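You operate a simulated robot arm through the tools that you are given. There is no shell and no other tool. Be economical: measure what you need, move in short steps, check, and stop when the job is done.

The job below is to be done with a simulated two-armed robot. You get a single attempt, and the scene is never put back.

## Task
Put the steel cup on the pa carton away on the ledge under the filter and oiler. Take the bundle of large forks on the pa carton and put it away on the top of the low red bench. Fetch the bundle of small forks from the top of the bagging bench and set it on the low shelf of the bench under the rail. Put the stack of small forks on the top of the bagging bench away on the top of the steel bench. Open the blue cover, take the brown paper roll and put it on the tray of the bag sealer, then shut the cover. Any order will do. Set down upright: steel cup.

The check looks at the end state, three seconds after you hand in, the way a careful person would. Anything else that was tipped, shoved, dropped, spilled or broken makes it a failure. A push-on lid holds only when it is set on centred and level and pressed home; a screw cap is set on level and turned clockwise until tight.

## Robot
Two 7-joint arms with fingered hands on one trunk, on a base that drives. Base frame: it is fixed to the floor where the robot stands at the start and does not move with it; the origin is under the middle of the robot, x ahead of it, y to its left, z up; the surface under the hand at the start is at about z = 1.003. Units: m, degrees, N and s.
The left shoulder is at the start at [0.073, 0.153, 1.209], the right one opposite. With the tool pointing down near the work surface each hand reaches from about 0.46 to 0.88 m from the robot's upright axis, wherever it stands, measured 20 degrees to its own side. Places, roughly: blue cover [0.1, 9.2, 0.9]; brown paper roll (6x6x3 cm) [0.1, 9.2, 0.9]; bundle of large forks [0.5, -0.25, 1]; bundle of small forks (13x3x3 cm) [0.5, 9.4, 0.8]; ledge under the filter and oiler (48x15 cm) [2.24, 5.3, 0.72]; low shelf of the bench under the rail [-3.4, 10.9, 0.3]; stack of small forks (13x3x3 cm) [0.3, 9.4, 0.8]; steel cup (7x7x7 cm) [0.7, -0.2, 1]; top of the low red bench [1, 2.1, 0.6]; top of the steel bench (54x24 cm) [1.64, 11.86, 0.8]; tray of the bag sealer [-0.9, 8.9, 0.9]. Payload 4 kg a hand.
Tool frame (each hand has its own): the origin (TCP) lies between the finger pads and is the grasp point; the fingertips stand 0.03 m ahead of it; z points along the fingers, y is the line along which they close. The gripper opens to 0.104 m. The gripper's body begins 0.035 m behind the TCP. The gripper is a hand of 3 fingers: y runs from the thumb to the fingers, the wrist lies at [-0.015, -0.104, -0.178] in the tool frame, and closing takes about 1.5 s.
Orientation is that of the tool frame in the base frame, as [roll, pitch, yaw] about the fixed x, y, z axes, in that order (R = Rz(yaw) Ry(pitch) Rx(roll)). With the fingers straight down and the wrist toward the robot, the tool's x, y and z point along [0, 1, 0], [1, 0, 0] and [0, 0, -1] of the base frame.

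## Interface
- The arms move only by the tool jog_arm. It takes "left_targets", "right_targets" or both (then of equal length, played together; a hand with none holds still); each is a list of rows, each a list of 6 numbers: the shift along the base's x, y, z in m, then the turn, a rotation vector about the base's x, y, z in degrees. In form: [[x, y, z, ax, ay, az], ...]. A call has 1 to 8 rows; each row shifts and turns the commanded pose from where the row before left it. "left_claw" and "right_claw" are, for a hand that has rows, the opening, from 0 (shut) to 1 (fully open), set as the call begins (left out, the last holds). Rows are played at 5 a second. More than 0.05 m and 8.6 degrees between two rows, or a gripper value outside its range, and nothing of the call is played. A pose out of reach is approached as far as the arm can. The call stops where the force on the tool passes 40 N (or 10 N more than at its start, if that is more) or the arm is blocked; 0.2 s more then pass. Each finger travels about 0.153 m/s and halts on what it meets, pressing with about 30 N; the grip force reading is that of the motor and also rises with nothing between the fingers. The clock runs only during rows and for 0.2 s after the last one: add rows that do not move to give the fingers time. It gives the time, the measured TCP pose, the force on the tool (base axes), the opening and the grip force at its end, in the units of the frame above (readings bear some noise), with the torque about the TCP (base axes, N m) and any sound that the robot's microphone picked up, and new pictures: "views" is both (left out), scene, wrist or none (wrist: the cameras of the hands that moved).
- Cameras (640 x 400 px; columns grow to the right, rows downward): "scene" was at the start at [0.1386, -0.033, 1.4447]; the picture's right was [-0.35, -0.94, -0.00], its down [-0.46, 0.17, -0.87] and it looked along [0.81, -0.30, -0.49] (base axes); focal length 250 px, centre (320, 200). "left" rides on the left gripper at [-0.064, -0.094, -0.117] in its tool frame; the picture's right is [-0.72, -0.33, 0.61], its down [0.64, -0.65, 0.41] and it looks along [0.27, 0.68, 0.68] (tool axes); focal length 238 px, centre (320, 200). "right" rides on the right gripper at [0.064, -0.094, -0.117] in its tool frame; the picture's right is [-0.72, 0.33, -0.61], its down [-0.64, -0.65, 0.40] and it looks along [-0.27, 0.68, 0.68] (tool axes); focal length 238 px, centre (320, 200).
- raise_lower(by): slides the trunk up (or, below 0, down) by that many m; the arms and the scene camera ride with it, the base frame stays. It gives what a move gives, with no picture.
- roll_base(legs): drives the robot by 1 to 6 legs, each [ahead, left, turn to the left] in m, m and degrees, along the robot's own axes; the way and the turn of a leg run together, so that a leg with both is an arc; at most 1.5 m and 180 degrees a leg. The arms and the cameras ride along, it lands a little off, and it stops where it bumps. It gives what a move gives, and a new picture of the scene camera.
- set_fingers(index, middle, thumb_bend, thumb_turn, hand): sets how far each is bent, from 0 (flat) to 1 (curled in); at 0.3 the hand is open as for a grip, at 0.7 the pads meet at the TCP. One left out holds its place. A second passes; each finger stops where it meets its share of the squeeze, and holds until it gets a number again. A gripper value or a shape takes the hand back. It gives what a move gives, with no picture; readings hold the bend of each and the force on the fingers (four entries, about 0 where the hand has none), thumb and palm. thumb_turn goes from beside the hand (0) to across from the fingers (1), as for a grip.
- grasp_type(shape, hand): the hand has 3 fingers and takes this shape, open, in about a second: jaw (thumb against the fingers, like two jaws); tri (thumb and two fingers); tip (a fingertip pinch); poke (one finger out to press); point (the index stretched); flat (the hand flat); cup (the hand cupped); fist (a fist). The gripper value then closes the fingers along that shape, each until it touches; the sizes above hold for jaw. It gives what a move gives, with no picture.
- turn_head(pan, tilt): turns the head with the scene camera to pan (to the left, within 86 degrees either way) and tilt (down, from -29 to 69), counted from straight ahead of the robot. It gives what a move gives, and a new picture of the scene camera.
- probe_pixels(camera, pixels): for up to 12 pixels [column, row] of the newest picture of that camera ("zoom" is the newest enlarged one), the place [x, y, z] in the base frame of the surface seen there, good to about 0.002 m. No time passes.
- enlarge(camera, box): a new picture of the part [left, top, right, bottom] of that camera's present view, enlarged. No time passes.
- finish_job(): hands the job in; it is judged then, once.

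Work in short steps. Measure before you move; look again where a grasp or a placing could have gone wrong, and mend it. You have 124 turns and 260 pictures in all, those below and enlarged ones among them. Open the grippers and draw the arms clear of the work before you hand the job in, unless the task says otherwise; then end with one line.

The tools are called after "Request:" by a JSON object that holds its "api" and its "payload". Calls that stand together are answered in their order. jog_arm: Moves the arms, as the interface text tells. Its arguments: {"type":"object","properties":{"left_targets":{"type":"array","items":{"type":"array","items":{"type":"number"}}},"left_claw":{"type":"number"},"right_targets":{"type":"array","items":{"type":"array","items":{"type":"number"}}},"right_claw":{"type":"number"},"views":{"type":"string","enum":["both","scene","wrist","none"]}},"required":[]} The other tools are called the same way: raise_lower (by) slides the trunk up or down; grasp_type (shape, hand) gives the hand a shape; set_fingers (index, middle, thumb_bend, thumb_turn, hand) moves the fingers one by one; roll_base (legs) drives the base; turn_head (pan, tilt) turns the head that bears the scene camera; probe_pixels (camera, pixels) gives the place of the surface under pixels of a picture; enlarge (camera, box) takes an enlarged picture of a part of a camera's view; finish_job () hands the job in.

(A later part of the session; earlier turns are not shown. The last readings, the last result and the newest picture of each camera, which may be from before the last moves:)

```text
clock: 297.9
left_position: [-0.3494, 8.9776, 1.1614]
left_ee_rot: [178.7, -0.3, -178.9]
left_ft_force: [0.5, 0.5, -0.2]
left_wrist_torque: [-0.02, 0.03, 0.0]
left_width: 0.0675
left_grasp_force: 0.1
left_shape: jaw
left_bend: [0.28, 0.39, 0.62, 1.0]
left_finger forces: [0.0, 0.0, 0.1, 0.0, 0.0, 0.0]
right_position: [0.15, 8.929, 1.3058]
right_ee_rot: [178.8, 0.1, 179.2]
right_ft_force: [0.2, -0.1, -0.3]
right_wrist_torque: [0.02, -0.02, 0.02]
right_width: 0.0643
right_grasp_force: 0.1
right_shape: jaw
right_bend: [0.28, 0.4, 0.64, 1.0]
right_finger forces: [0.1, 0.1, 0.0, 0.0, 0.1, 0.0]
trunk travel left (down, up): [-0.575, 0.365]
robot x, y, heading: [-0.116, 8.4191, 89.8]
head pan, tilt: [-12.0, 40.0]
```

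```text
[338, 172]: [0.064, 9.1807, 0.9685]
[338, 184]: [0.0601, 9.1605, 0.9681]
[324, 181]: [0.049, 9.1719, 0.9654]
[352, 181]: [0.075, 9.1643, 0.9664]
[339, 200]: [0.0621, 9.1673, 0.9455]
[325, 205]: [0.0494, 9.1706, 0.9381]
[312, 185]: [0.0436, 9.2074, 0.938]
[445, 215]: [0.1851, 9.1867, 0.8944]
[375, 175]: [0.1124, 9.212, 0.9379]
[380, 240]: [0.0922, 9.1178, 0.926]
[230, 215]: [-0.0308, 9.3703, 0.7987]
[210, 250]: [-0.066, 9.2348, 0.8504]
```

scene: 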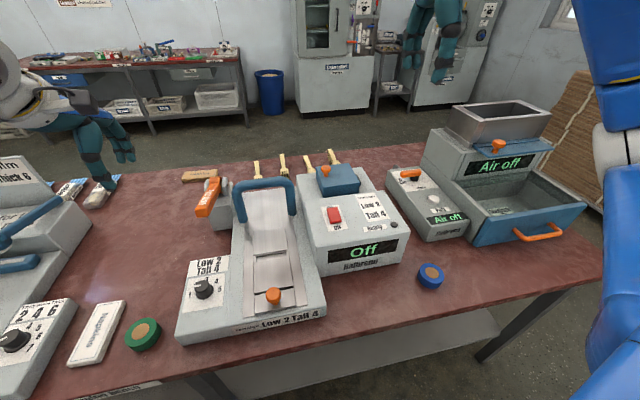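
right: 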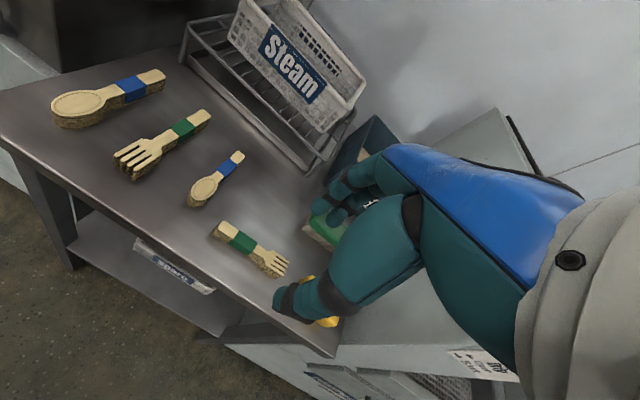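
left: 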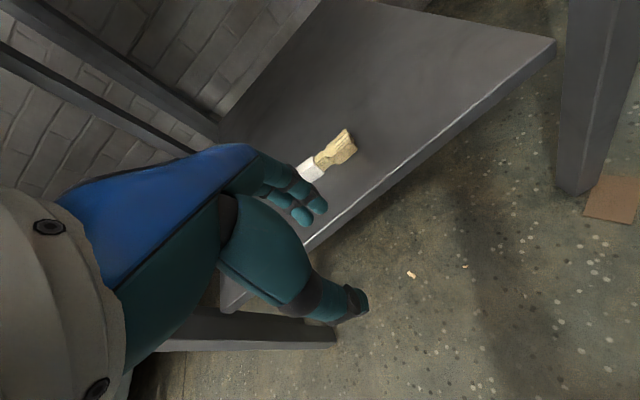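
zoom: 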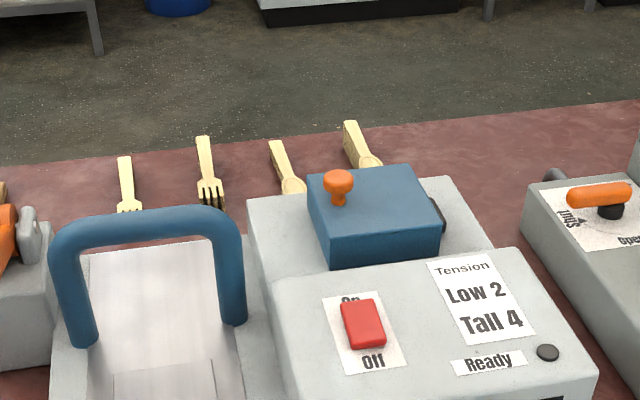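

Knob head centre (0.062,9.171), top 0.9685, Ø≈0.027. Bringing the right hand above it.

Request:
{"api": "jog_arm", "payload": {"right_targets": [[-0.0147, 0.0403, 0, -0.2, 0, 0], [-0.0147, 0.0403, 0, -0.2, 0, 0], [-0.0147, 0.0403, 0, -0.2, 0, 0], [-0.0147, 0.0403, 0, -0.2, 0, 0], [-0.0147, 0.0403, 0, -0.2, 0, 0], [-0.0147, 0.0403, 0, -0.1, 0, 0], [0, 0, -0.049, 0, 0, 0], [0, 0, -0.049, 0, 0, 0]], "right_claw": 0.6, "views": "none"}}

Request:
{"api": "jog_arm", "payload": {"right_targets": [[0, 0, -0.049, 0, 0, 0], [0, 0, -0.049, 0, 0, 0], [0, 0, -0.03, 0, 0, 0], [0, 0, 0, 0, 0, 0]], "views": "both"}}

```text
clock: 299.7
left_position: [-0.3471, 8.9799, 1.1622]
left_ee_rot: [178.8, -0.5, -179.0]
left_ft_force: [0.4, 0.2, 0.2]
left_wrist_torque: [-0.01, 0.01, -0.01]
left_width: 0.0674
left_grasp_force: 0.0
left_shape: jaw
left_bend: [0.28, 0.39, 0.62, 1.0]
left_finger forces: [0.1, 0.0, 0.1, 0.0, 0.0, 0.1]
right_position: [0.0656, 9.1727, 1.2086]
right_ee_rot: [-180.0, 0.0, 179.1]
right_ft_force: [0.0, -0.3, 0.3]
right_wrist_torque: [-0.03, 0.04, 0.0]
right_width: 0.0626
right_grasp_force: 0.1
right_shape: jaw
right_bend: [0.29, 0.41, 0.64, 1.0]
right_finger forces: [0.0, 0.1, 0.0, 0.0, 0.0, 0.0]
trunk travel left (down, up): [-0.575, 0.365]
robot x, y, heading: [-0.1077, 8.4146, 89.5]
head pan, tilt: [-12.0, 40.0]
```

```text
clock: 300.7
left_position: [-0.3512, 8.9786, 1.1617]
left_ee_rot: [178.7, -0.4, -179.0]
left_ft_force: [0.0, 0.7, -0.6]
left_wrist_torque: [0.01, -0.01, 0.0]
left_width: 0.0674
left_grasp_force: 0.1
left_shape: jaw
left_bend: [0.28, 0.39, 0.62, 1.0]
left_finger forces: [0.0, 0.1, 0.0, 0.0, 0.0, 0.1]
right_position: [0.0633, 9.1687, 1.0842]
right_ee_rot: [180.0, 0.2, 179.2]
right_ft_force: [0.6, -1.1, -0.5]
right_wrist_torque: [-0.03, 0.0, -0.01]
right_width: 0.0627
right_grasp_force: 0.0
right_shape: jaw
right_bend: [0.29, 0.41, 0.64, 1.0]
right_finger forces: [0.0, 0.1, 0.1, 0.1, 0.0, 0.0]
trunk travel left (down, up): [-0.575, 0.365]
robot x, y, heading: [-0.1114, 8.4141, 89.6]
head pan, tilt: [-12.0, 40.0]
```

scene: 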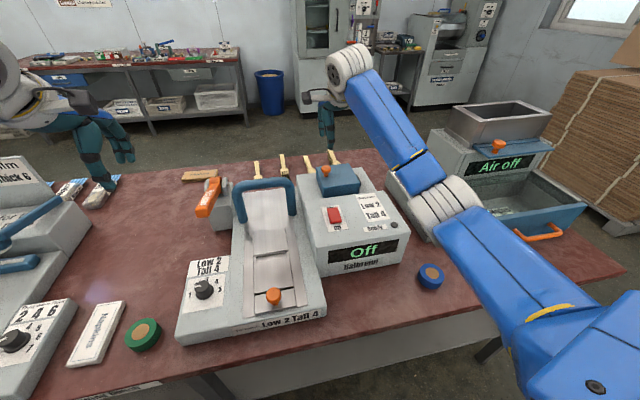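
right: 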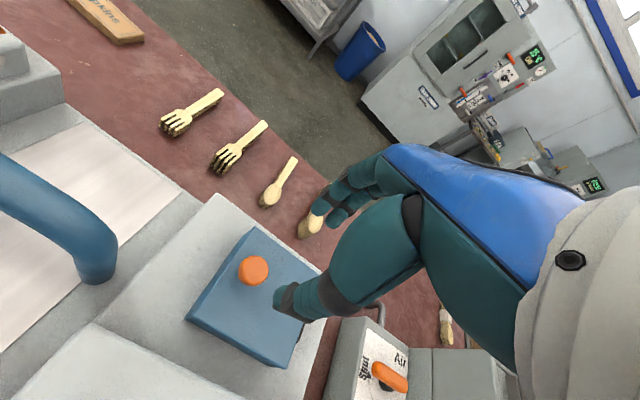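

Aligned over the knob (255,270 in the wrist view). Lowering to z≈0.974.

Request:
{"api": "jog_arm", "payload": {"right_targets": [[-0.001, 0.001, -0.045, 0, 0, 0], [0, 0, -0.045, 0, 0, 0], [0, 0, -0.02, 0, 0, 0], [0, 0, 0, 0, 0, 0]], "views": "both"}}

```text
clock: 301.7
left_position: [-0.3514, 8.978, 1.1623]
left_ee_rot: [178.7, -0.3, -179.0]
left_ft_force: [-0.8, -0.6, 0.1]
left_wrist_torque: [-0.03, -0.02, 0.01]
left_width: 0.0676
left_grasp_force: 0.0
left_shape: jaw
left_bend: [0.28, 0.39, 0.62, 1.0]
left_finger forces: [0.0, 0.0, 0.0, 0.1, 0.1, 0.0]
right_position: [0.0609, 9.1699, 0.9735]
right_ee_rot: [-180.0, 0.2, 179.2]
right_ft_force: [-0.9, -0.3, -0.2]
right_wrist_torque: [-0.01, -0.03, 0.0]
right_width: 0.0624
right_grasp_force: 0.1
right_shape: jaw
right_bend: [0.29, 0.41, 0.64, 1.0]
right_finger forces: [0.1, 0.0, 0.0, 0.1, 0.0, 0.0]
trunk travel left (down, up): [-0.575, 0.365]
robot x, y, heading: [-0.1085, 8.4172, 90.0]
head pan, tilt: [-12.0, 40.0]
```

scene: 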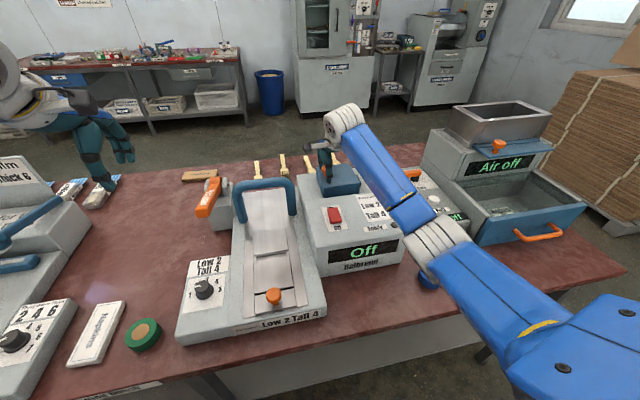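
right: 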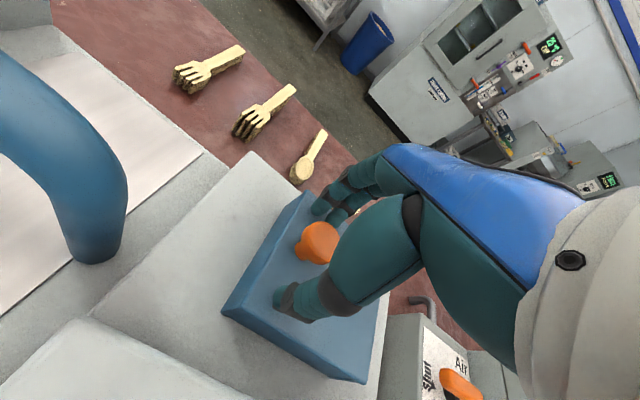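

Knob is between thumb and fingers. Closing on it.

Request:
{"api": "jog_arm", "payload": {"right_targets": [[0, 0, 0, 0, 0, 0], [0, 0, 0, 0, 0, 0], [0, 0, 0, 0, 0, 0], [0, 0, 0, 0, 0, 0], [0, 0, 0, 0, 0, 0], [0, 0, 0, 0, 0, 0], [0, 0, 0, 0, 0, 0]], "right_claw": 0, "views": "wrist"}}

```text
clock: 303.3
left_position: [-0.3494, 8.978, 1.1611]
left_ee_rot: [178.8, -0.4, -179.0]
left_ft_force: [-0.1, 0.5, 0.5]
left_wrist_torque: [-0.01, 0.05, -0.03]
left_width: 0.0673
left_grasp_force: 0.1
left_shape: jaw
left_bend: [0.28, 0.39, 0.62, 1.0]
left_finger forces: [0.0, 0.0, 0.1, 0.0, 0.1, 0.0]
right_position: [0.0617, 9.1713, 0.9733]
right_ee_rot: [180.0, 0.1, 179.2]
right_ft_force: [3.0, -2.3, -2.2]
right_wrist_torque: [0.25, -0.14, -0.02]
right_width: 0.0181
right_grasp_force: 30.0
right_shape: jaw
right_bend: [0.74, 0.72, 0.76, 1.0]
right_finger forces: [14.1, 10.4, 0.1, 0.0, 24.9, 0.1]
trunk travel left (down, up): [-0.575, 0.365]
robot x, y, heading: [-0.1059, 8.4197, 89.5]
head pan, tilt: [-12.0, 40.0]
```

right: 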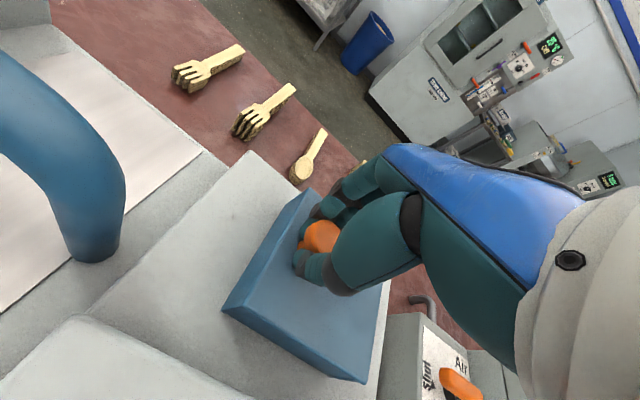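

Firm grip on the knob. Opening on the hinge arc (axis ≈ x 0.165, z 0.905), turning the hand along; first 21°.

Request:
{"api": "jog_arm", "payload": {"right_targets": [[0.009, 0, 0.012, 0, 7, 0], [0.0105, 0, 0.0108, 0, 7, 0], [0.0117, 0, 0.0095, 0, 7, 0], [0, 0, 0, 0, 0, 0]], "views": "both"}}

```text
clock: 304.3
left_position: [-0.352, 8.9777, 1.1629]
left_ee_rot: [178.7, -0.2, -179.0]
left_ft_force: [-0.2, -0.3, -0.5]
left_wrist_torque: [0.01, 0.02, 0.01]
left_width: 0.0676
left_grasp_force: 0.0
left_shape: jaw
left_bend: [0.28, 0.39, 0.62, 1.0]
left_finger forces: [0.0, 0.1, 0.0, 0.0, 0.1, 0.0]
right_position: [0.0925, 9.1698, 1.0051]
right_ee_rot: [-179.9, -20.9, 179.2]
right_ft_force: [0.1, -8.4, -0.2]
right_wrist_torque: [0.09, -0.07, -0.04]
right_width: 0.0185
right_grasp_force: 30.2
right_shape: jaw
right_bend: [0.74, 0.72, 0.76, 1.0]
right_finger forces: [13.9, 8.4, 0.0, 0.0, 28.3, 0.1]
trunk travel left (down, up): [-0.575, 0.365]
robot x, y, heading: [-0.1066, 8.4156, 89.7]
head pan, tilt: [-12.0, 40.0]
```

scene: 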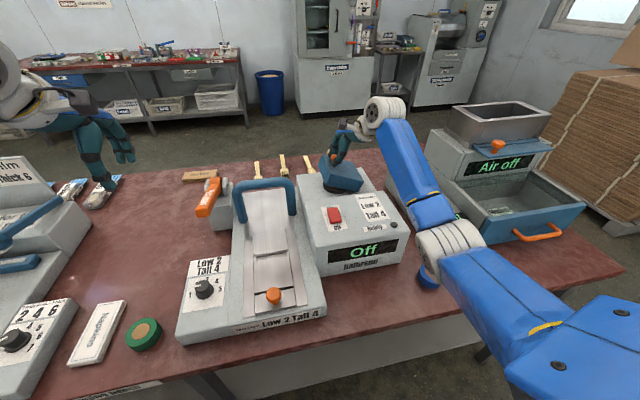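
right: 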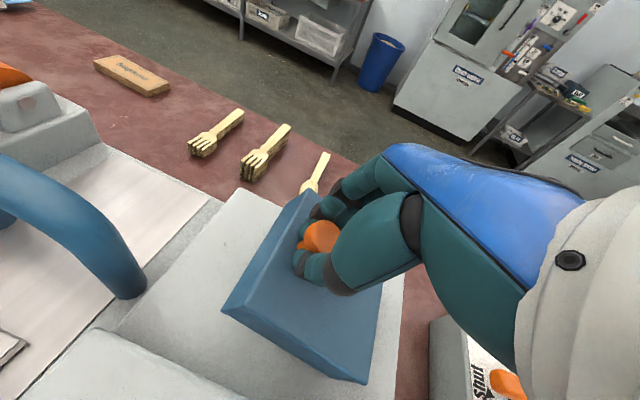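

The cover follows smoothly with low force. Continuing another 35°.

Request:
{"api": "jog_arm", "payload": {"right_targets": [[0.0127, 0, 0.008, 0, 7, 0], [0.0137, 0, 0.0064, 0, 7, 0], [0.0143, 0, 0.0047, 0, 7, 0], [0.0148, 0, 0.0029, 0, 7, 0], [0.015, 0, 0.0011, 0, 7, 0], [0, 0, 0, 0, 0, 0]], "views": "both"}}

```text
clock: 305.7
left_position: [-0.351, 8.9762, 1.1636]
left_ee_rot: [178.6, -0.4, -179.0]
left_ft_force: [0.1, -0.3, 0.2]
left_wrist_torque: [-0.02, 0.0, 0.01]
left_width: 0.0673
left_grasp_force: 0.0
left_shape: jaw
left_bend: [0.28, 0.39, 0.62, 1.0]
left_finger forces: [0.0, 0.0, 0.1, 0.0, 0.0, 0.1]
right_position: [0.162, 9.1711, 1.0295]
right_ee_rot: [-178.9, -55.9, 178.6]
right_ft_force: [-0.9, -7.4, 7.6]
right_wrist_torque: [0.06, 0.1, 0.02]
right_width: 0.0186
right_grasp_force: 29.7
right_shape: jaw
right_bend: [0.74, 0.72, 0.77, 1.0]
right_finger forces: [17.6, 6.9, 0.0, 0.0, 30.2, 0.0]
trunk travel left (down, up): [-0.575, 0.365]
robot x, y, heading: [-0.1096, 8.4154, 89.6]
head pan, tilt: [-12.0, 40.0]
```

scene: 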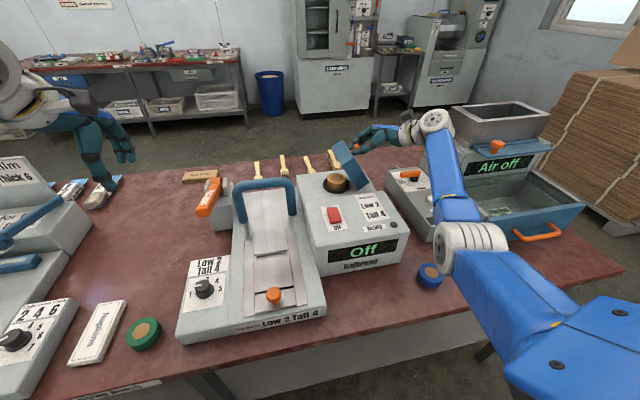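
right: 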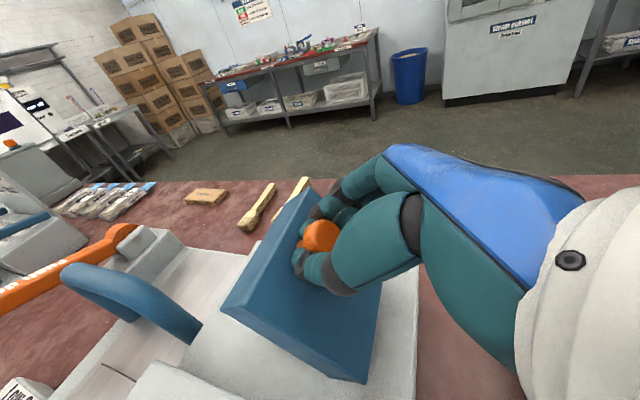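

The roll is visible at (335,183). Continuing: 21° more with hand rotation, then 21° pivoting, past vertical.

Request:
{"api": "jog_arm", "payload": {"right_targets": [[0.0151, 0, -0.0008, 0, 7, 0], [0.0148, 0, -0.0026, 0, 7, 0], [0.0144, 0, -0.0043, 0, 7, 0], [0.0134, 0, -0.004, 0, 0, 0], [0.0128, 0, -0.0056, 0, 0, 0], [0.012, 0, -0.0071, 0, 0, 0], [0, 0, 0, 0, 0, 0]], "views": "both"}}

```text
clock: 307.4
left_position: [-0.3511, 8.9782, 1.162]
left_ee_rot: [178.8, -0.3, -178.9]
left_ft_force: [-1.2, -1.1, -0.3]
left_wrist_torque: [-0.04, 0.03, 0.03]
left_width: 0.0676
left_grasp_force: 0.3
left_shape: jaw
left_bend: [0.28, 0.39, 0.62, 1.0]
left_finger forces: [0.0, 0.1, 0.0, 0.0, 0.0, 0.1]
right_position: [0.2395, 9.1647, 1.0096]
right_ee_rot: [179.9, -77.3, 179.3]
right_ft_force: [-1.8, 10.5, 4.7]
right_wrist_torque: [0.2, 0.56, -0.67]
right_width: 0.017
right_grasp_force: 29.9
right_shape: jaw
right_bend: [0.75, 0.66, 0.77, 1.0]
right_finger forces: [62.6, 14.0, 0.1, 0.0, 24.5, 0.0]
right hand out of reach, approached as far as the arm can: row 5, 6
trunk travel left (down, up): [-0.575, 0.365]
robot x, y, heading: [-0.1093, 8.4204, 89.6]
head pan, tilt: [-12.0, 40.0]
stopped in row 7 (right hand): the force on the tool passed its limit at 40 N (the readings are from after the stop); the commanded pose is now the measured one
```

scene: 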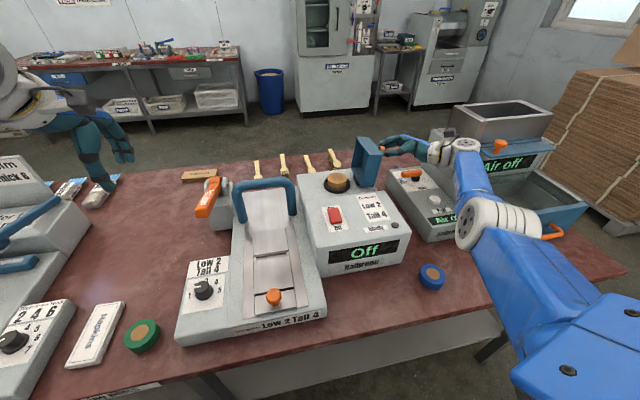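
right: 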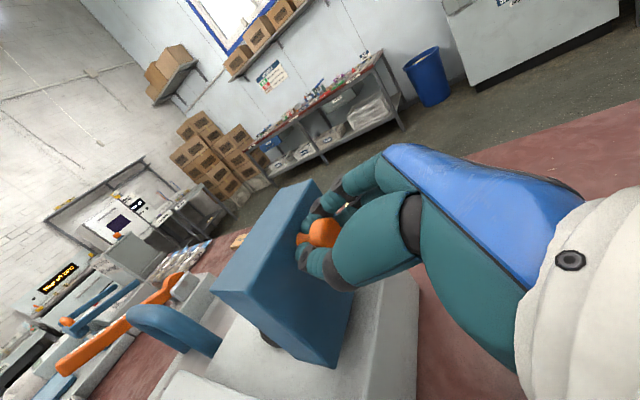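

The cover is near vertical; the arm got to its reach limit. I look closely at the cover's angle before letting go.

Request:
{"api": "enlarge", "payload": {"camera": "scene", "box": [290, 110, 470, 240]}}

Request:
{"api": "probe_pixels", "payload": {"camera": "zoom", "pixels": [[255, 105], [235, 130], [300, 100], [250, 250], [235, 240], [320, 130], [165, 235], [165, 215], [140, 245], [195, 240], [165, 270]]}}

```text
3.08 times, centred on (380, 175) of scene
```

zoom: 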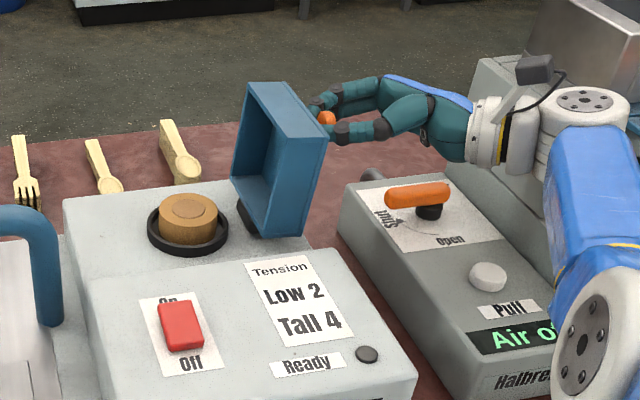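

```text
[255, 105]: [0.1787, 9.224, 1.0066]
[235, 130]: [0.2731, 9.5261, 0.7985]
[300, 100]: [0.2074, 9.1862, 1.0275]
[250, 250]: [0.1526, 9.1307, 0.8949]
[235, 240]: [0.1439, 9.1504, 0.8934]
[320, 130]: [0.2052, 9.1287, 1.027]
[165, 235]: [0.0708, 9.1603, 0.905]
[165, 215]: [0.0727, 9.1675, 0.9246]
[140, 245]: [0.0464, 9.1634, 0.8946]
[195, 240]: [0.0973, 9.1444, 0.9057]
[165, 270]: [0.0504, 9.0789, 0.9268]
```

The cover leans ~13° past vertical, so it should stay. Opening the fingers gently.

Request:
{"api": "jog_arm", "payload": {"right_targets": [[0, 0, 0, 0, 0, 0], [0, 0, 0, 0, 0, 0], [0, 0, 0, 0, 0, 0], [0, 0, 0, 0, 0, 0]], "right_claw": 0.6, "views": "both"}}

```text
clock: 308.4
left_position: [-0.3495, 8.9754, 1.1641]
left_ee_rot: [178.5, -0.4, -178.9]
left_ft_force: [0.0, 0.6, 0.9]
left_wrist_torque: [-0.01, -0.01, -0.02]
left_width: 0.0675
left_grasp_force: 0.1
left_shape: jaw
left_bend: [0.28, 0.39, 0.62, 1.0]
left_finger forces: [0.0, 0.0, 0.0, 0.1, 0.1, 0.0]
right_position: [0.2401, 9.1611, 1.0104]
right_ee_rot: [179.8, -77.2, 179.5]
right_ft_force: [0.2, 0.3, -0.2]
right_wrist_torque: [0.0, -0.03, -0.04]
right_width: 0.0618
right_grasp_force: 0.0
right_shape: jaw
right_bend: [0.29, 0.41, 0.65, 1.0]
right_finger forces: [0.1, 0.0, 0.1, 0.0, 0.0, 0.2]
trunk travel left (down, up): [-0.575, 0.365]
robot x, y, heading: [-0.1092, 8.4155, 89.7]
head pan, tilt: [-12.0, 40.0]
```

scene: 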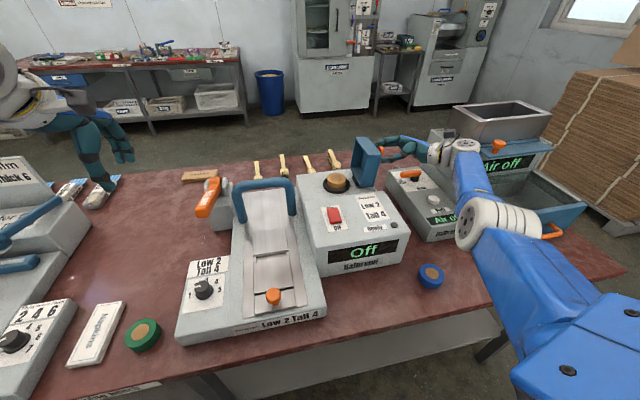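
right: 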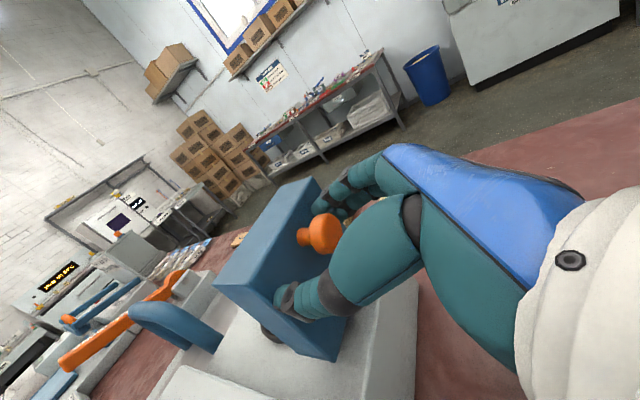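

The cover stays open by itself. Withdrawing: hand goes up and east while turning back toward vertical.

Request:
{"api": "jog_arm", "payload": {"right_targets": [[0.006, 0, 0.006, 0, -7, 0], [0.006, 0, 0.01, 0, -7, 0], [0.005, 0, 0.015, 0, -7, 0], [0.004, 0, 0.02, 0, -7, 0], [0, 0, 0.025, 0, -7, 0], [0, 0, 0.03, 0, -7, 0], [0, 0, 0.03, 0, -7, 0], [0, 0, 0.03, 0, -7, 0]], "views": "both"}}

```text
clock: 310.2
left_position: [-0.3504, 8.9754, 1.1632]
left_ee_rot: [178.5, -0.3, -179.0]
left_ft_force: [-0.2, -0.2, 0.0]
left_wrist_torque: [0.0, -0.01, -0.01]
left_width: 0.0673
left_grasp_force: 0.1
left_shape: jaw
left_bend: [0.28, 0.39, 0.62, 1.0]
left_finger forces: [0.0, 0.0, 0.0, 0.0, 0.1, 0.0]
right_position: [0.26, 9.1591, 1.1774]
right_ee_rot: [179.5, -20.9, 179.8]
right_ft_force: [-0.9, 0.8, -0.6]
right_wrist_torque: [0.01, 0.0, 0.0]
right_width: 0.062
right_grasp_force: 0.1
right_shape: jaw
right_bend: [0.29, 0.41, 0.65, 1.0]
right_finger forces: [0.0, 0.0, 0.0, 0.0, 0.0, 0.1]
trunk travel left (down, up): [-0.575, 0.365]
robot x, y, heading: [-0.1111, 8.4184, 89.4]
head pan, tilt: [-12.0, 40.0]
```

scene: 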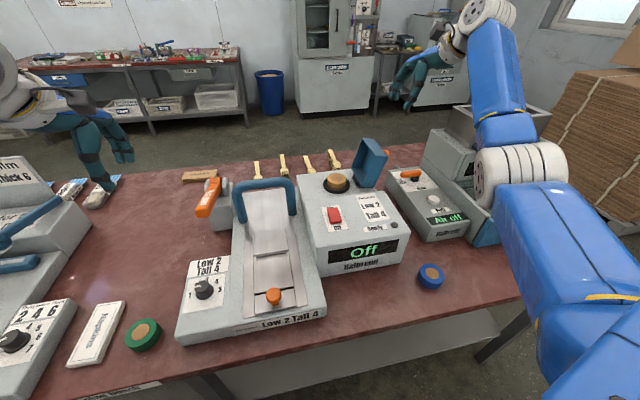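
right: 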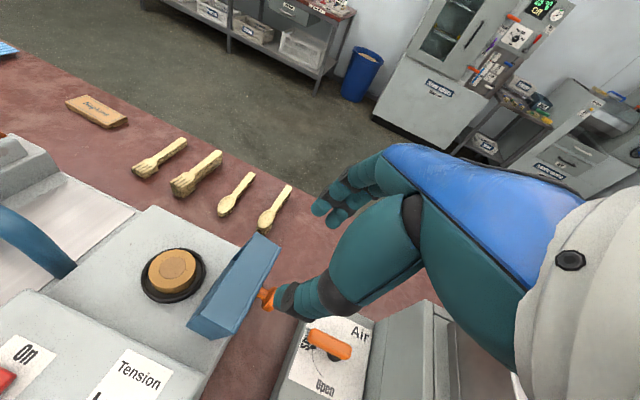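

Cover open and clear. Measuring the roll and dish from the wrist view.

Request:
{"api": "probe_pixels", "payload": {"camera": "right", "pixels": [[172, 268], [152, 270], [193, 266], [172, 252], [172, 285], [172, 293], [150, 290], [205, 275], [145, 275], [175, 300], [240, 250], [195, 320]]}}

Request:
{"api": "enlarge", "payload": {"camera": "right", "box": [120, 220, 280, 340]}}

```text
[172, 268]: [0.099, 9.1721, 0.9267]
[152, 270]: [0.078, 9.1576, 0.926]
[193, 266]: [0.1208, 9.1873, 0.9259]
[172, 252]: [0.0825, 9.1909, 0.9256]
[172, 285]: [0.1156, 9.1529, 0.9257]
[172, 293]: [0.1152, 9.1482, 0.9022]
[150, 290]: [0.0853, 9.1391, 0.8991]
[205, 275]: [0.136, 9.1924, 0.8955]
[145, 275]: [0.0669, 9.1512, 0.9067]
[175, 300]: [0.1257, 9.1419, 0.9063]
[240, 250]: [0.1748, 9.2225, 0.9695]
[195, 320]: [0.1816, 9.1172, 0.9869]
```

```text
3.33 times, centred on (200, 280) of right
```

zoom: 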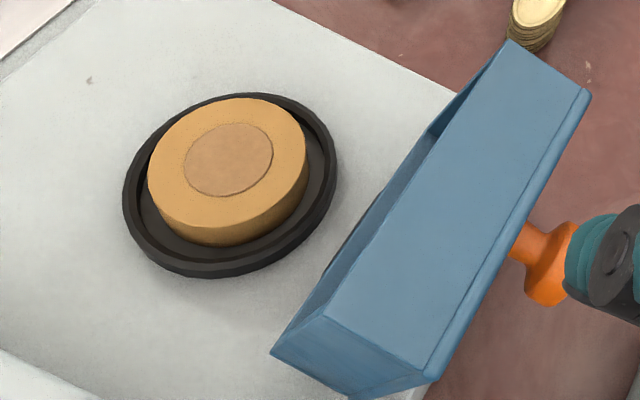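

Roll centre (0.099,9.172), top 0.926, dish rim 0.9065. Moving the fully opened right hand above it and levelling.

Request:
{"api": "jog_arm", "payload": {"right_targets": [[-0.041, 0.003, 0, 0, -5.2, 0], [-0.041, 0.003, 0, 0, -5.2, 0], [-0.041, 0.003, 0, 0, -5.2, 0], [-0.041, 0.004, 0, 0, -5.3, 0], [0, 0, -0.045, 0, 0, 0], [0, 0, -0.045, 0, 0, 0], [0, 0, -0.045, 0, 0, 0], [0, 0, 0, 0, 0, 0]], "right_claw": 1, "views": "both"}}

```text
clock: 312.0
left_position: [-0.3505, 8.9759, 1.1633]
left_ee_rot: [178.5, -0.2, -179.0]
left_ft_force: [0.0, -0.2, 0.2]
left_wrist_torque: [-0.01, 0.0, -0.01]
left_width: 0.0673
left_grasp_force: 0.1
left_shape: jaw
left_bend: [0.28, 0.39, 0.62, 1.0]
left_finger forces: [0.0, 0.1, 0.0, 0.1, 0.0, 0.1]
right_position: [0.0944, 9.1742, 1.0429]
right_ee_rot: [179.4, -0.2, 180.0]
right_ft_force: [-0.1, 0.0, 0.2]
right_wrist_torque: [-0.02, -0.01, 0.01]
right_width: 0.1041
right_grasp_force: 0.0
right_shape: jaw
right_bend: [0.3, 0.3, 0.3, 0.98]
right_finger forces: [0.0, 0.0, 0.0, 0.0, 0.1, 0.1]
trunk travel left (down, up): [-0.575, 0.365]
robot x, y, heading: [-0.1132, 8.4152, 89.9]
head pan, tilt: [-12.0, 40.0]
```

scene: 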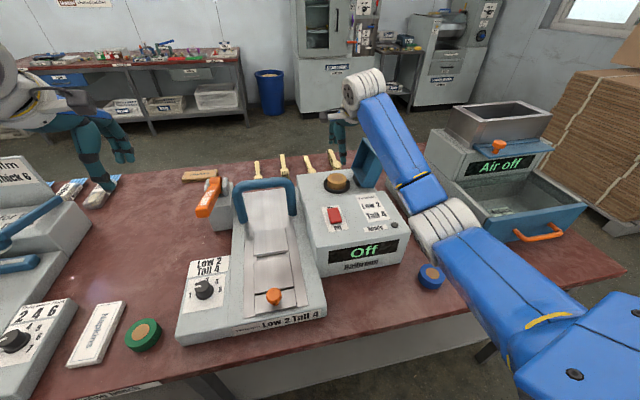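
right: 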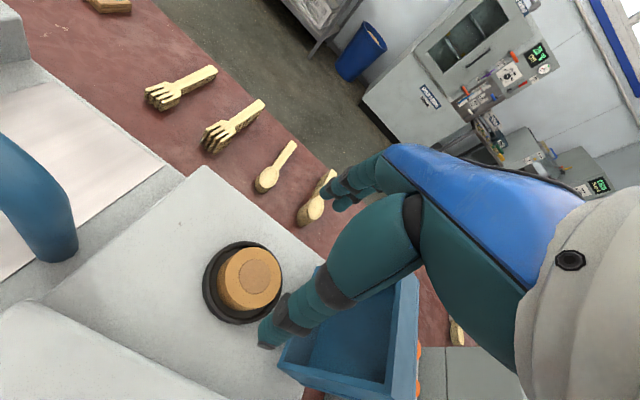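

Aligned like the earlier knob approach. Lowering to z≈0.94 (tips just above the dish rim).

Request:
{"api": "jog_arm", "payload": {"right_targets": [[0, -0.001, -0.045, 0, 0, 0], [0, 0, -0.04, 0, 0, 0], [0.002, 0, -0.018, 0, 0, 0], [0, 0, 0, 0, 0, 0]], "views": "both"}}

Request:
{"api": "enlarge", "payload": {"camera": "right", "box": [200, 180, 400, 360]}}

```text
clock: 313.0
left_position: [-0.35, 8.9773, 1.1622]
left_ee_rot: [178.6, -0.3, -179.0]
left_ft_force: [0.5, 0.6, 0.6]
left_wrist_torque: [-0.02, -0.02, 0.02]
left_width: 0.0674
left_grasp_force: 0.1
left_shape: jaw
left_bend: [0.28, 0.39, 0.62, 1.0]
left_finger forces: [0.0, 0.1, 0.0, 0.0, 0.1, 0.1]
right_position: [0.0966, 9.1724, 0.9371]
right_ee_rot: [179.3, -0.4, 179.9]
right_ft_force: [-1.0, -0.5, 0.1]
right_wrist_torque: [-0.01, -0.01, -0.04]
right_width: 0.1038
right_grasp_force: 0.1
right_shape: jaw
right_bend: [0.3, 0.3, 0.3, 0.98]
right_finger forces: [0.0, 0.0, 0.0, 0.1, 0.0, 0.1]
trunk travel left (down, up): [-0.575, 0.365]
robot x, y, heading: [-0.1069, 8.4161, 89.6]
head pan, tilt: [-12.0, 40.0]
```

scene: 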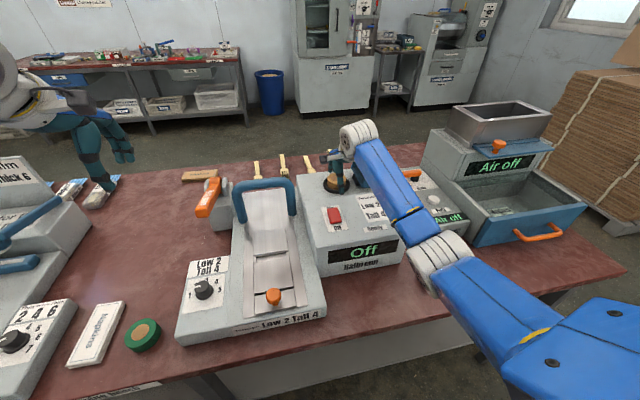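
right: 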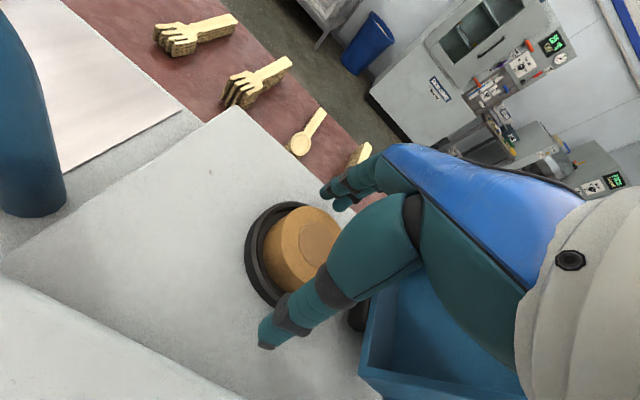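

```text
2.22 times, centred on (300, 270) of right
```

zoom: 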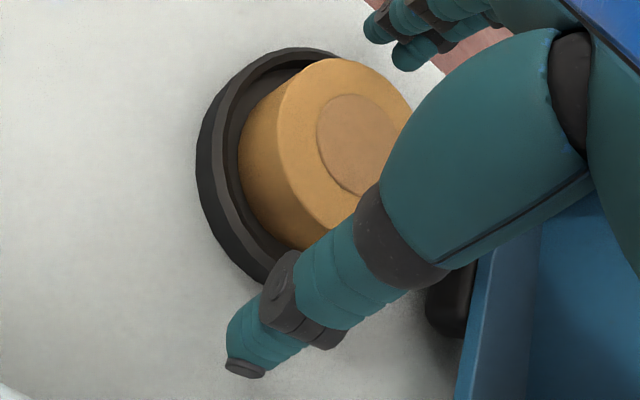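

Fingers straddle the roll. Up 2 mm to clear the rim, then close.

Request:
{"api": "jog_arm", "payload": {"right_targets": [[0, 0, 0.002, 0, 0, 0], [0, 0, 0, 0, 0, 0], [0, 0, 0, 0, 0, 0], [0, 0, 0, 0, 0, 0], [0, 0, 0, 0, 0, 0], [0, 0, 0, 0, 0, 0], [0, 0, 0, 0, 0, 0], [0, 0, 0, 0, 0, 0]], "right_claw": 0, "views": "wrist"}}

```text
clock: 314.8
left_position: [-0.3511, 8.9759, 1.1634]
left_ee_rot: [178.6, -0.4, -178.9]
left_ft_force: [-0.1, 0.2, 0.5]
left_wrist_torque: [0.04, -0.03, 0.03]
left_width: 0.0675
left_grasp_force: 0.0
left_shape: jaw
left_bend: [0.28, 0.39, 0.62, 1.0]
left_finger forces: [0.0, 0.0, 0.1, 0.0, 0.0, 0.0]
right_position: [0.0989, 9.1728, 0.9396]
right_ee_rot: [179.5, -0.3, 179.9]
right_ft_force: [-0.5, -0.1, -0.4]
right_wrist_torque: [0.0, 0.01, 0.03]
right_width: 0.0522
right_grasp_force: 30.0
right_shape: jaw
right_bend: [0.74, 0.44, 0.69, 1.0]
right_finger forces: [19.7, 6.6, 0.1, 0.0, 27.1, 0.1]
trunk travel left (down, up): [-0.575, 0.365]
robot x, y, heading: [-0.1075, 8.4182, 89.7]
head pan, tilt: [-12.0, 40.0]
```

right: 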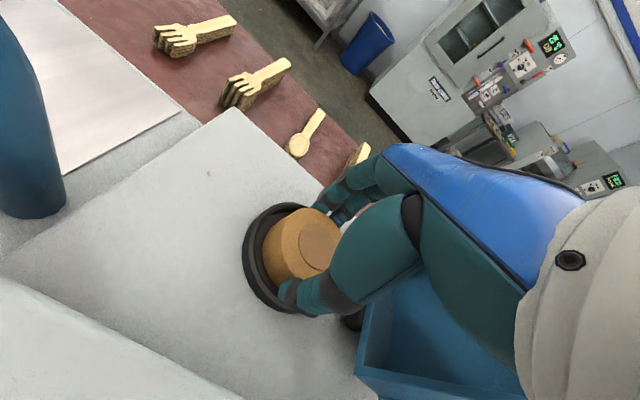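

Gripped at 27 N. Lifting straight up slowly, then higher.

Request:
{"api": "jog_arm", "payload": {"right_targets": [[0, 0, 0.02, 0, 0, 0], [0, 0, 0.03, 0, 0, 0], [0, 0, 0.045, 0, 0, 0], [0, 0, 0.045, 0, 0, 0], [0, 0, 0.045, 0, 0, 0], [0, 0, 0.03, 0, 0, 0]], "views": "both"}}

```text
clock: 316.2
left_position: [-0.3504, 8.9756, 1.1626]
left_ee_rot: [178.7, -0.3, -178.9]
left_ft_force: [0.5, -0.2, -0.1]
left_wrist_torque: [-0.01, 0.01, 0.03]
left_width: 0.0669
left_grasp_force: 0.1
left_shape: jaw
left_bend: [0.28, 0.39, 0.62, 1.0]
left_finger forces: [0.0, 0.0, 0.1, 0.0, 0.0, 0.0]
right_position: [0.0972, 9.1713, 1.1558]
right_ee_rot: [179.4, -0.4, 179.9]
right_ft_force: [-1.2, -0.1, -0.1]
right_wrist_torque: [-0.02, -0.06, -0.01]
right_width: 0.0521
right_grasp_force: 30.1
right_shape: jaw
right_bend: [0.74, 0.44, 0.69, 1.0]
right_finger forces: [19.8, 6.7, 0.0, 0.1, 27.1, 0.0]
trunk travel left (down, up): [-0.575, 0.365]
robot x, y, heading: [-0.1103, 8.416, 89.8]
head pan, tilt: [-12.0, 40.0]
```

scene: 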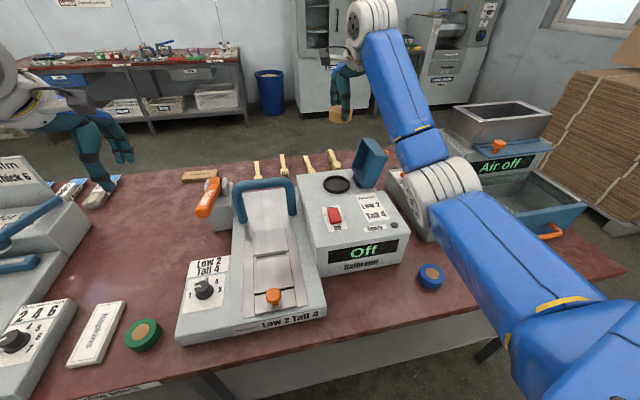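
right: 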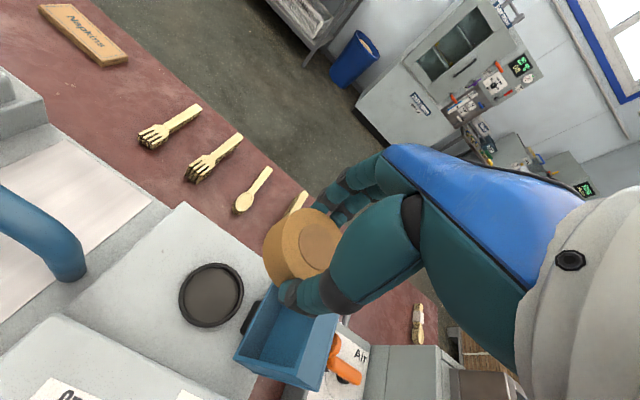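

The roll is out and the dish empty. Raise 0.1, back off 0.17 and strafe 0.97 left to the sealer.

Request:
{"api": "raise_lower", "payload": {"by": 0.1}}

Request:
{"api": "roll_base", "payload": {"legs": [[-0.17, 0, 0], [0, 0.97, 0]]}}

Request:
{"api": "turn_head", "payload": {"pan": -12, "tilt": 48}}

Request:
{"api": "enlarge", "payload": {"camera": "scene", "box": [240, 70, 480, 250]}}

```text
clock: 317.5
left_position: [-0.3503, 8.9762, 1.2628]
left_ee_rot: [178.6, -0.2, -179.0]
left_ft_force: [0.4, -0.3, -0.3]
left_wrist_torque: [0.04, 0.0, -0.01]
left_width: 0.0674
left_grasp_force: 0.0
left_shape: jaw
left_bend: [0.28, 0.39, 0.62, 1.0]
left_finger forces: [0.0, 0.0, 0.1, 0.0, 0.0, 0.1]
right_position: [0.0968, 9.172, 1.2546]
right_ee_rot: [179.5, -0.3, 180.0]
right_ft_force: [0.0, -0.3, -0.5]
right_wrist_torque: [-0.01, -0.01, -0.03]
right_width: 0.052
right_grasp_force: 30.2
right_shape: jaw
right_bend: [0.74, 0.44, 0.69, 1.0]
right_finger forces: [19.9, 6.8, 0.0, 0.1, 27.1, 0.1]
trunk travel left (down, up): [-0.675, 0.265]
robot x, y, heading: [-0.1079, 8.4161, 89.4]
head pan, tilt: [-12.0, 40.0]
```

```text
clock: 323.6
left_position: [-1.2937, 8.8217, 1.2633]
left_ee_rot: [178.6, -0.4, 179.9]
left_ft_force: [0.3, 0.6, 0.2]
left_wrist_torque: [-0.03, 0.04, 0.02]
left_width: 0.0672
left_grasp_force: 0.2
left_shape: jaw
left_bend: [0.28, 0.39, 0.62, 1.0]
left_finger forces: [0.1, 0.0, 0.0, 0.0, 0.0, 0.0]
right_position: [-0.8423, 9.0085, 1.2549]
right_ee_rot: [179.4, -0.3, 178.7]
right_ft_force: [0.2, 0.3, -0.2]
right_wrist_torque: [0.02, 0.01, 0.02]
right_width: 0.052
right_grasp_force: 30.1
right_shape: jaw
right_bend: [0.74, 0.44, 0.69, 1.0]
right_finger forces: [19.8, 6.7, 0.1, 0.0, 27.1, 0.0]
trunk travel left (down, up): [-0.675, 0.265]
robot x, y, heading: [-1.0625, 8.2582, 88.7]
head pan, tilt: [-12.0, 40.0]
```

scene: 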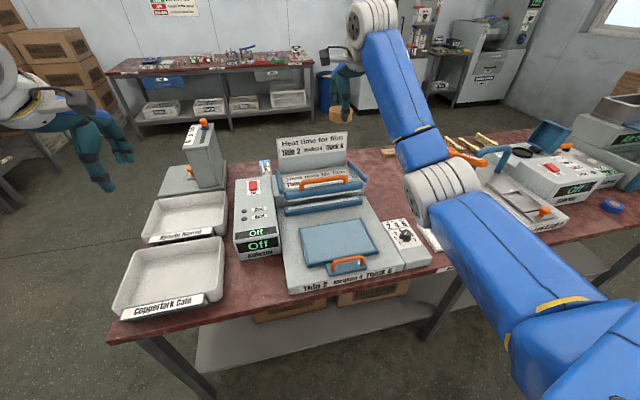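

```text
clock: 324.3
left_position: [-1.2942, 8.8183, 1.2648]
left_ee_rot: [178.5, -0.3, 179.9]
left_ft_force: [-0.5, -0.1, -1.0]
left_wrist_torque: [-0.01, 0.01, 0.02]
left_width: 0.0674
left_grasp_force: 0.0
left_shape: jaw
left_bend: [0.28, 0.39, 0.62, 1.0]
left_finger forces: [0.0, 0.1, 0.0, 0.0, 0.0, 0.0]
right_position: [-0.8432, 9.0063, 1.2566]
right_ee_rot: [179.4, -0.3, 178.7]
right_ft_force: [0.6, 0.1, -0.6]
right_wrist_torque: [-0.02, 0.01, 0.07]
right_width: 0.052
right_grasp_force: 30.2
right_shape: jaw
right_bend: [0.74, 0.44, 0.69, 1.0]
right_finger forces: [19.9, 6.8, 0.0, 0.0, 27.4, 0.0]
trunk travel left (down, up): [-0.675, 0.265]
robot x, y, heading: [-1.0629, 8.2578, 88.6]
head pan, tilt: [-12.0, 48.0]
```

scene: 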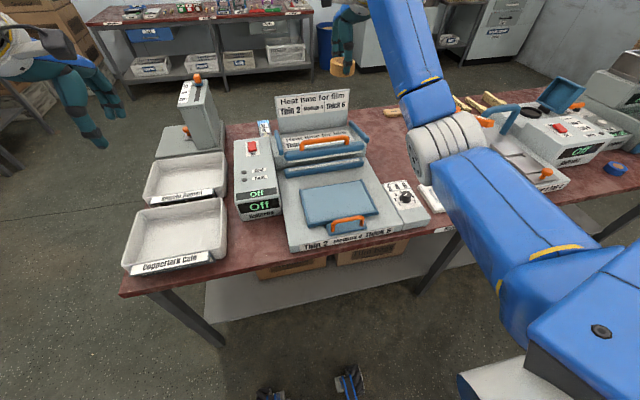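

```text
2.22 times, centred on (360, 160) of scene
```

zoom: 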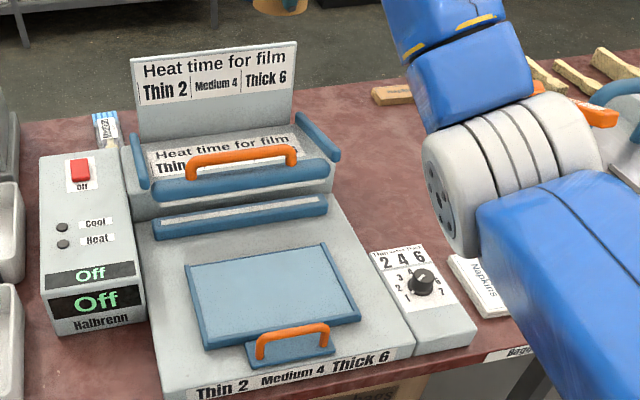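

Tray clearly seen with the orange handle on its south side. Measuring its corners and the sealing bars.

Request:
{"api": "probe_pixels", "payload": {"camera": "zoom", "pixels": [[190, 270], [205, 345], [358, 315], [325, 247], [270, 295], [240, 230], [240, 215], [240, 185], [240, 155], [290, 330], [260, 280]]}}

```text
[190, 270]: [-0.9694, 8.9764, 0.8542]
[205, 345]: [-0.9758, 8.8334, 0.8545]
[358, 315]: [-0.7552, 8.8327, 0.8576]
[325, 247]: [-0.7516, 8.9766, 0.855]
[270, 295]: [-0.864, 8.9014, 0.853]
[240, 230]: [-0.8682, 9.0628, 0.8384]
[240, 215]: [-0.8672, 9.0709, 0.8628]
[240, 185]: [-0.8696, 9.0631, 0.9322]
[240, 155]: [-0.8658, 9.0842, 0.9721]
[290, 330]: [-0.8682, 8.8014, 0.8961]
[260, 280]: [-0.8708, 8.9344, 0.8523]
```

Tray centre (-0.864,8.903,0.852). Lower the trunk 0.15, move the roll over the centre and part-way down.

Request:
{"api": "raise_lower", "payload": {"by": -0.15}}

Request:
{"api": "jog_arm", "payload": {"right_targets": [[-0.007, -0.035, 0, 0, 0, 0], [-0.007, -0.035, 0, 0, 0, 0], [-0.007, -0.035, 0, 0, 0, 0], [0, 0, -0.045, 0, 0, 0], [0, 0, -0.045, 0, 0, 0], [0, 0, -0.045, 0, 0, 0], [0, 0, 0, 0, 0, 0]], "views": "both"}}

```text
clock: 326.0
left_position: [-1.2953, 8.8186, 1.1153]
left_ee_rot: [178.5, -0.4, 179.9]
left_ft_force: [-0.1, -0.1, 0.2]
left_wrist_torque: [0.02, 0.0, 0.01]
left_width: 0.0672
left_grasp_force: 0.1
left_shape: jaw
left_bend: [0.28, 0.39, 0.62, 1.0]
left_finger forces: [0.1, 0.0, 0.1, 0.0, 0.0, 0.1]
right_position: [-0.8451, 9.0054, 1.1073]
right_ee_rot: [179.3, -0.3, 178.7]
right_ft_force: [0.2, -0.3, -0.5]
right_wrist_torque: [0.01, 0.0, 0.01]
right_width: 0.052
right_grasp_force: 29.9
right_shape: jaw
right_bend: [0.74, 0.44, 0.69, 1.0]
right_finger forces: [19.9, 6.8, 0.1, 0.0, 27.3, 0.0]
trunk travel left (down, up): [-0.525, 0.415]
robot x, y, heading: [-1.0667, 8.2569, 88.6]
head pan, tilt: [-12.0, 48.0]
```

```text
clock: 327.6
left_position: [-1.2959, 8.819, 1.1151]
left_ee_rot: [178.4, -0.3, 179.8]
left_ft_force: [0.5, 0.4, 1.0]
left_wrist_torque: [0.04, 0.03, -0.03]
left_width: 0.0673
left_grasp_force: 0.0
left_shape: jaw
left_bend: [0.28, 0.39, 0.62, 1.0]
left_finger forces: [0.0, 0.1, 0.0, 0.1, 0.1, 0.1]
right_position: [-0.8655, 8.9011, 0.9732]
right_ee_rot: [179.4, -0.2, 178.7]
right_ft_force: [0.1, 0.0, 0.1]
right_wrist_torque: [0.0, -0.02, 0.02]
right_width: 0.0522
right_grasp_force: 29.6
right_shape: jaw
right_bend: [0.74, 0.44, 0.69, 1.0]
right_finger forces: [19.9, 6.8, 0.0, 0.0, 27.2, 0.0]
trunk travel left (down, up): [-0.525, 0.415]
robot x, y, heading: [-1.0656, 8.2556, 88.8]
head pan, tilt: [-12.0, 48.0]
```

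scene: 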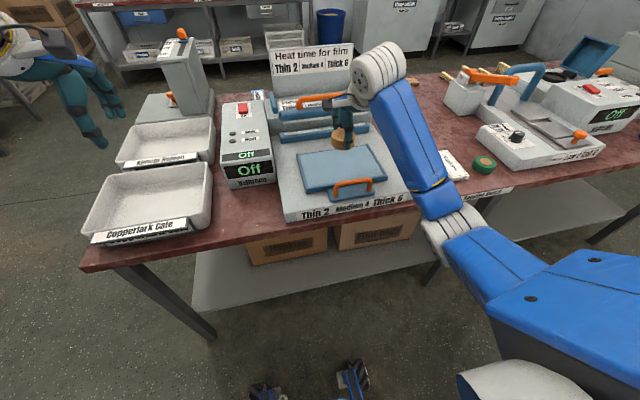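
right: 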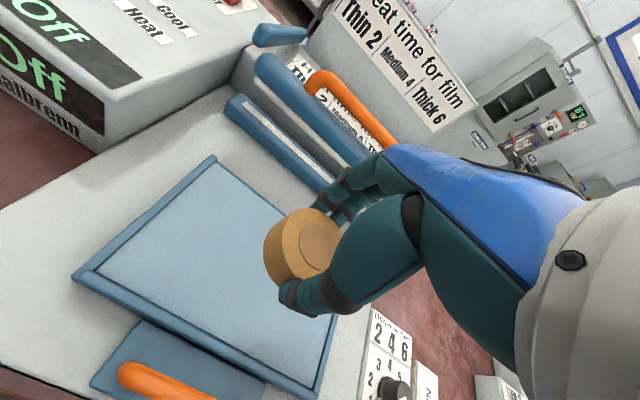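

Well centred. Shift 8 mm south and lower to ~0.898, then by millimetres.

Request:
{"api": "jog_arm", "payload": {"right_targets": [[0, -0.008, -0.04, 0, 0, 0], [0, 0, -0.035, 0, 0, 0], [0, 0, -0.002, 0, 0, 0], [0, 0, -0.002, 0, 0, 0], [0, 0, -0.001, 0, 0, 0], [0, 0, 0, 0, 0, 0]], "views": "wrist"}}

```text
clock: 329.0
left_position: [-1.2959, 8.8202, 1.1138]
left_ee_rot: [178.5, -0.3, 179.8]
left_ft_force: [-0.1, 0.8, -0.4]
left_wrist_torque: [-0.05, 0.03, 0.02]
left_width: 0.0672
left_grasp_force: 0.1
left_shape: jaw
left_bend: [0.28, 0.39, 0.62, 1.0]
left_finger forces: [0.1, 0.0, 0.0, 0.0, 0.1, 0.1]
right_position: [-0.865, 8.8913, 0.8923]
right_ee_rot: [179.3, -0.3, 178.7]
right_ft_force: [-0.5, 0.7, -0.7]
right_wrist_torque: [0.01, -0.03, -0.02]
right_width: 0.0519
right_grasp_force: 29.4
right_shape: jaw
right_bend: [0.74, 0.44, 0.69, 1.0]
right_finger forces: [19.9, 6.8, 0.0, 0.1, 27.2, 0.0]
trunk travel left (down, up): [-0.525, 0.415]
robot x, y, heading: [-1.0633, 8.2556, 88.6]
head pan, tilt: [-12.0, 48.0]
```

right: 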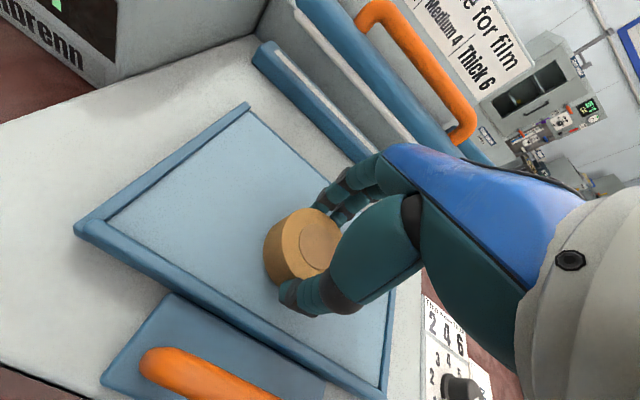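

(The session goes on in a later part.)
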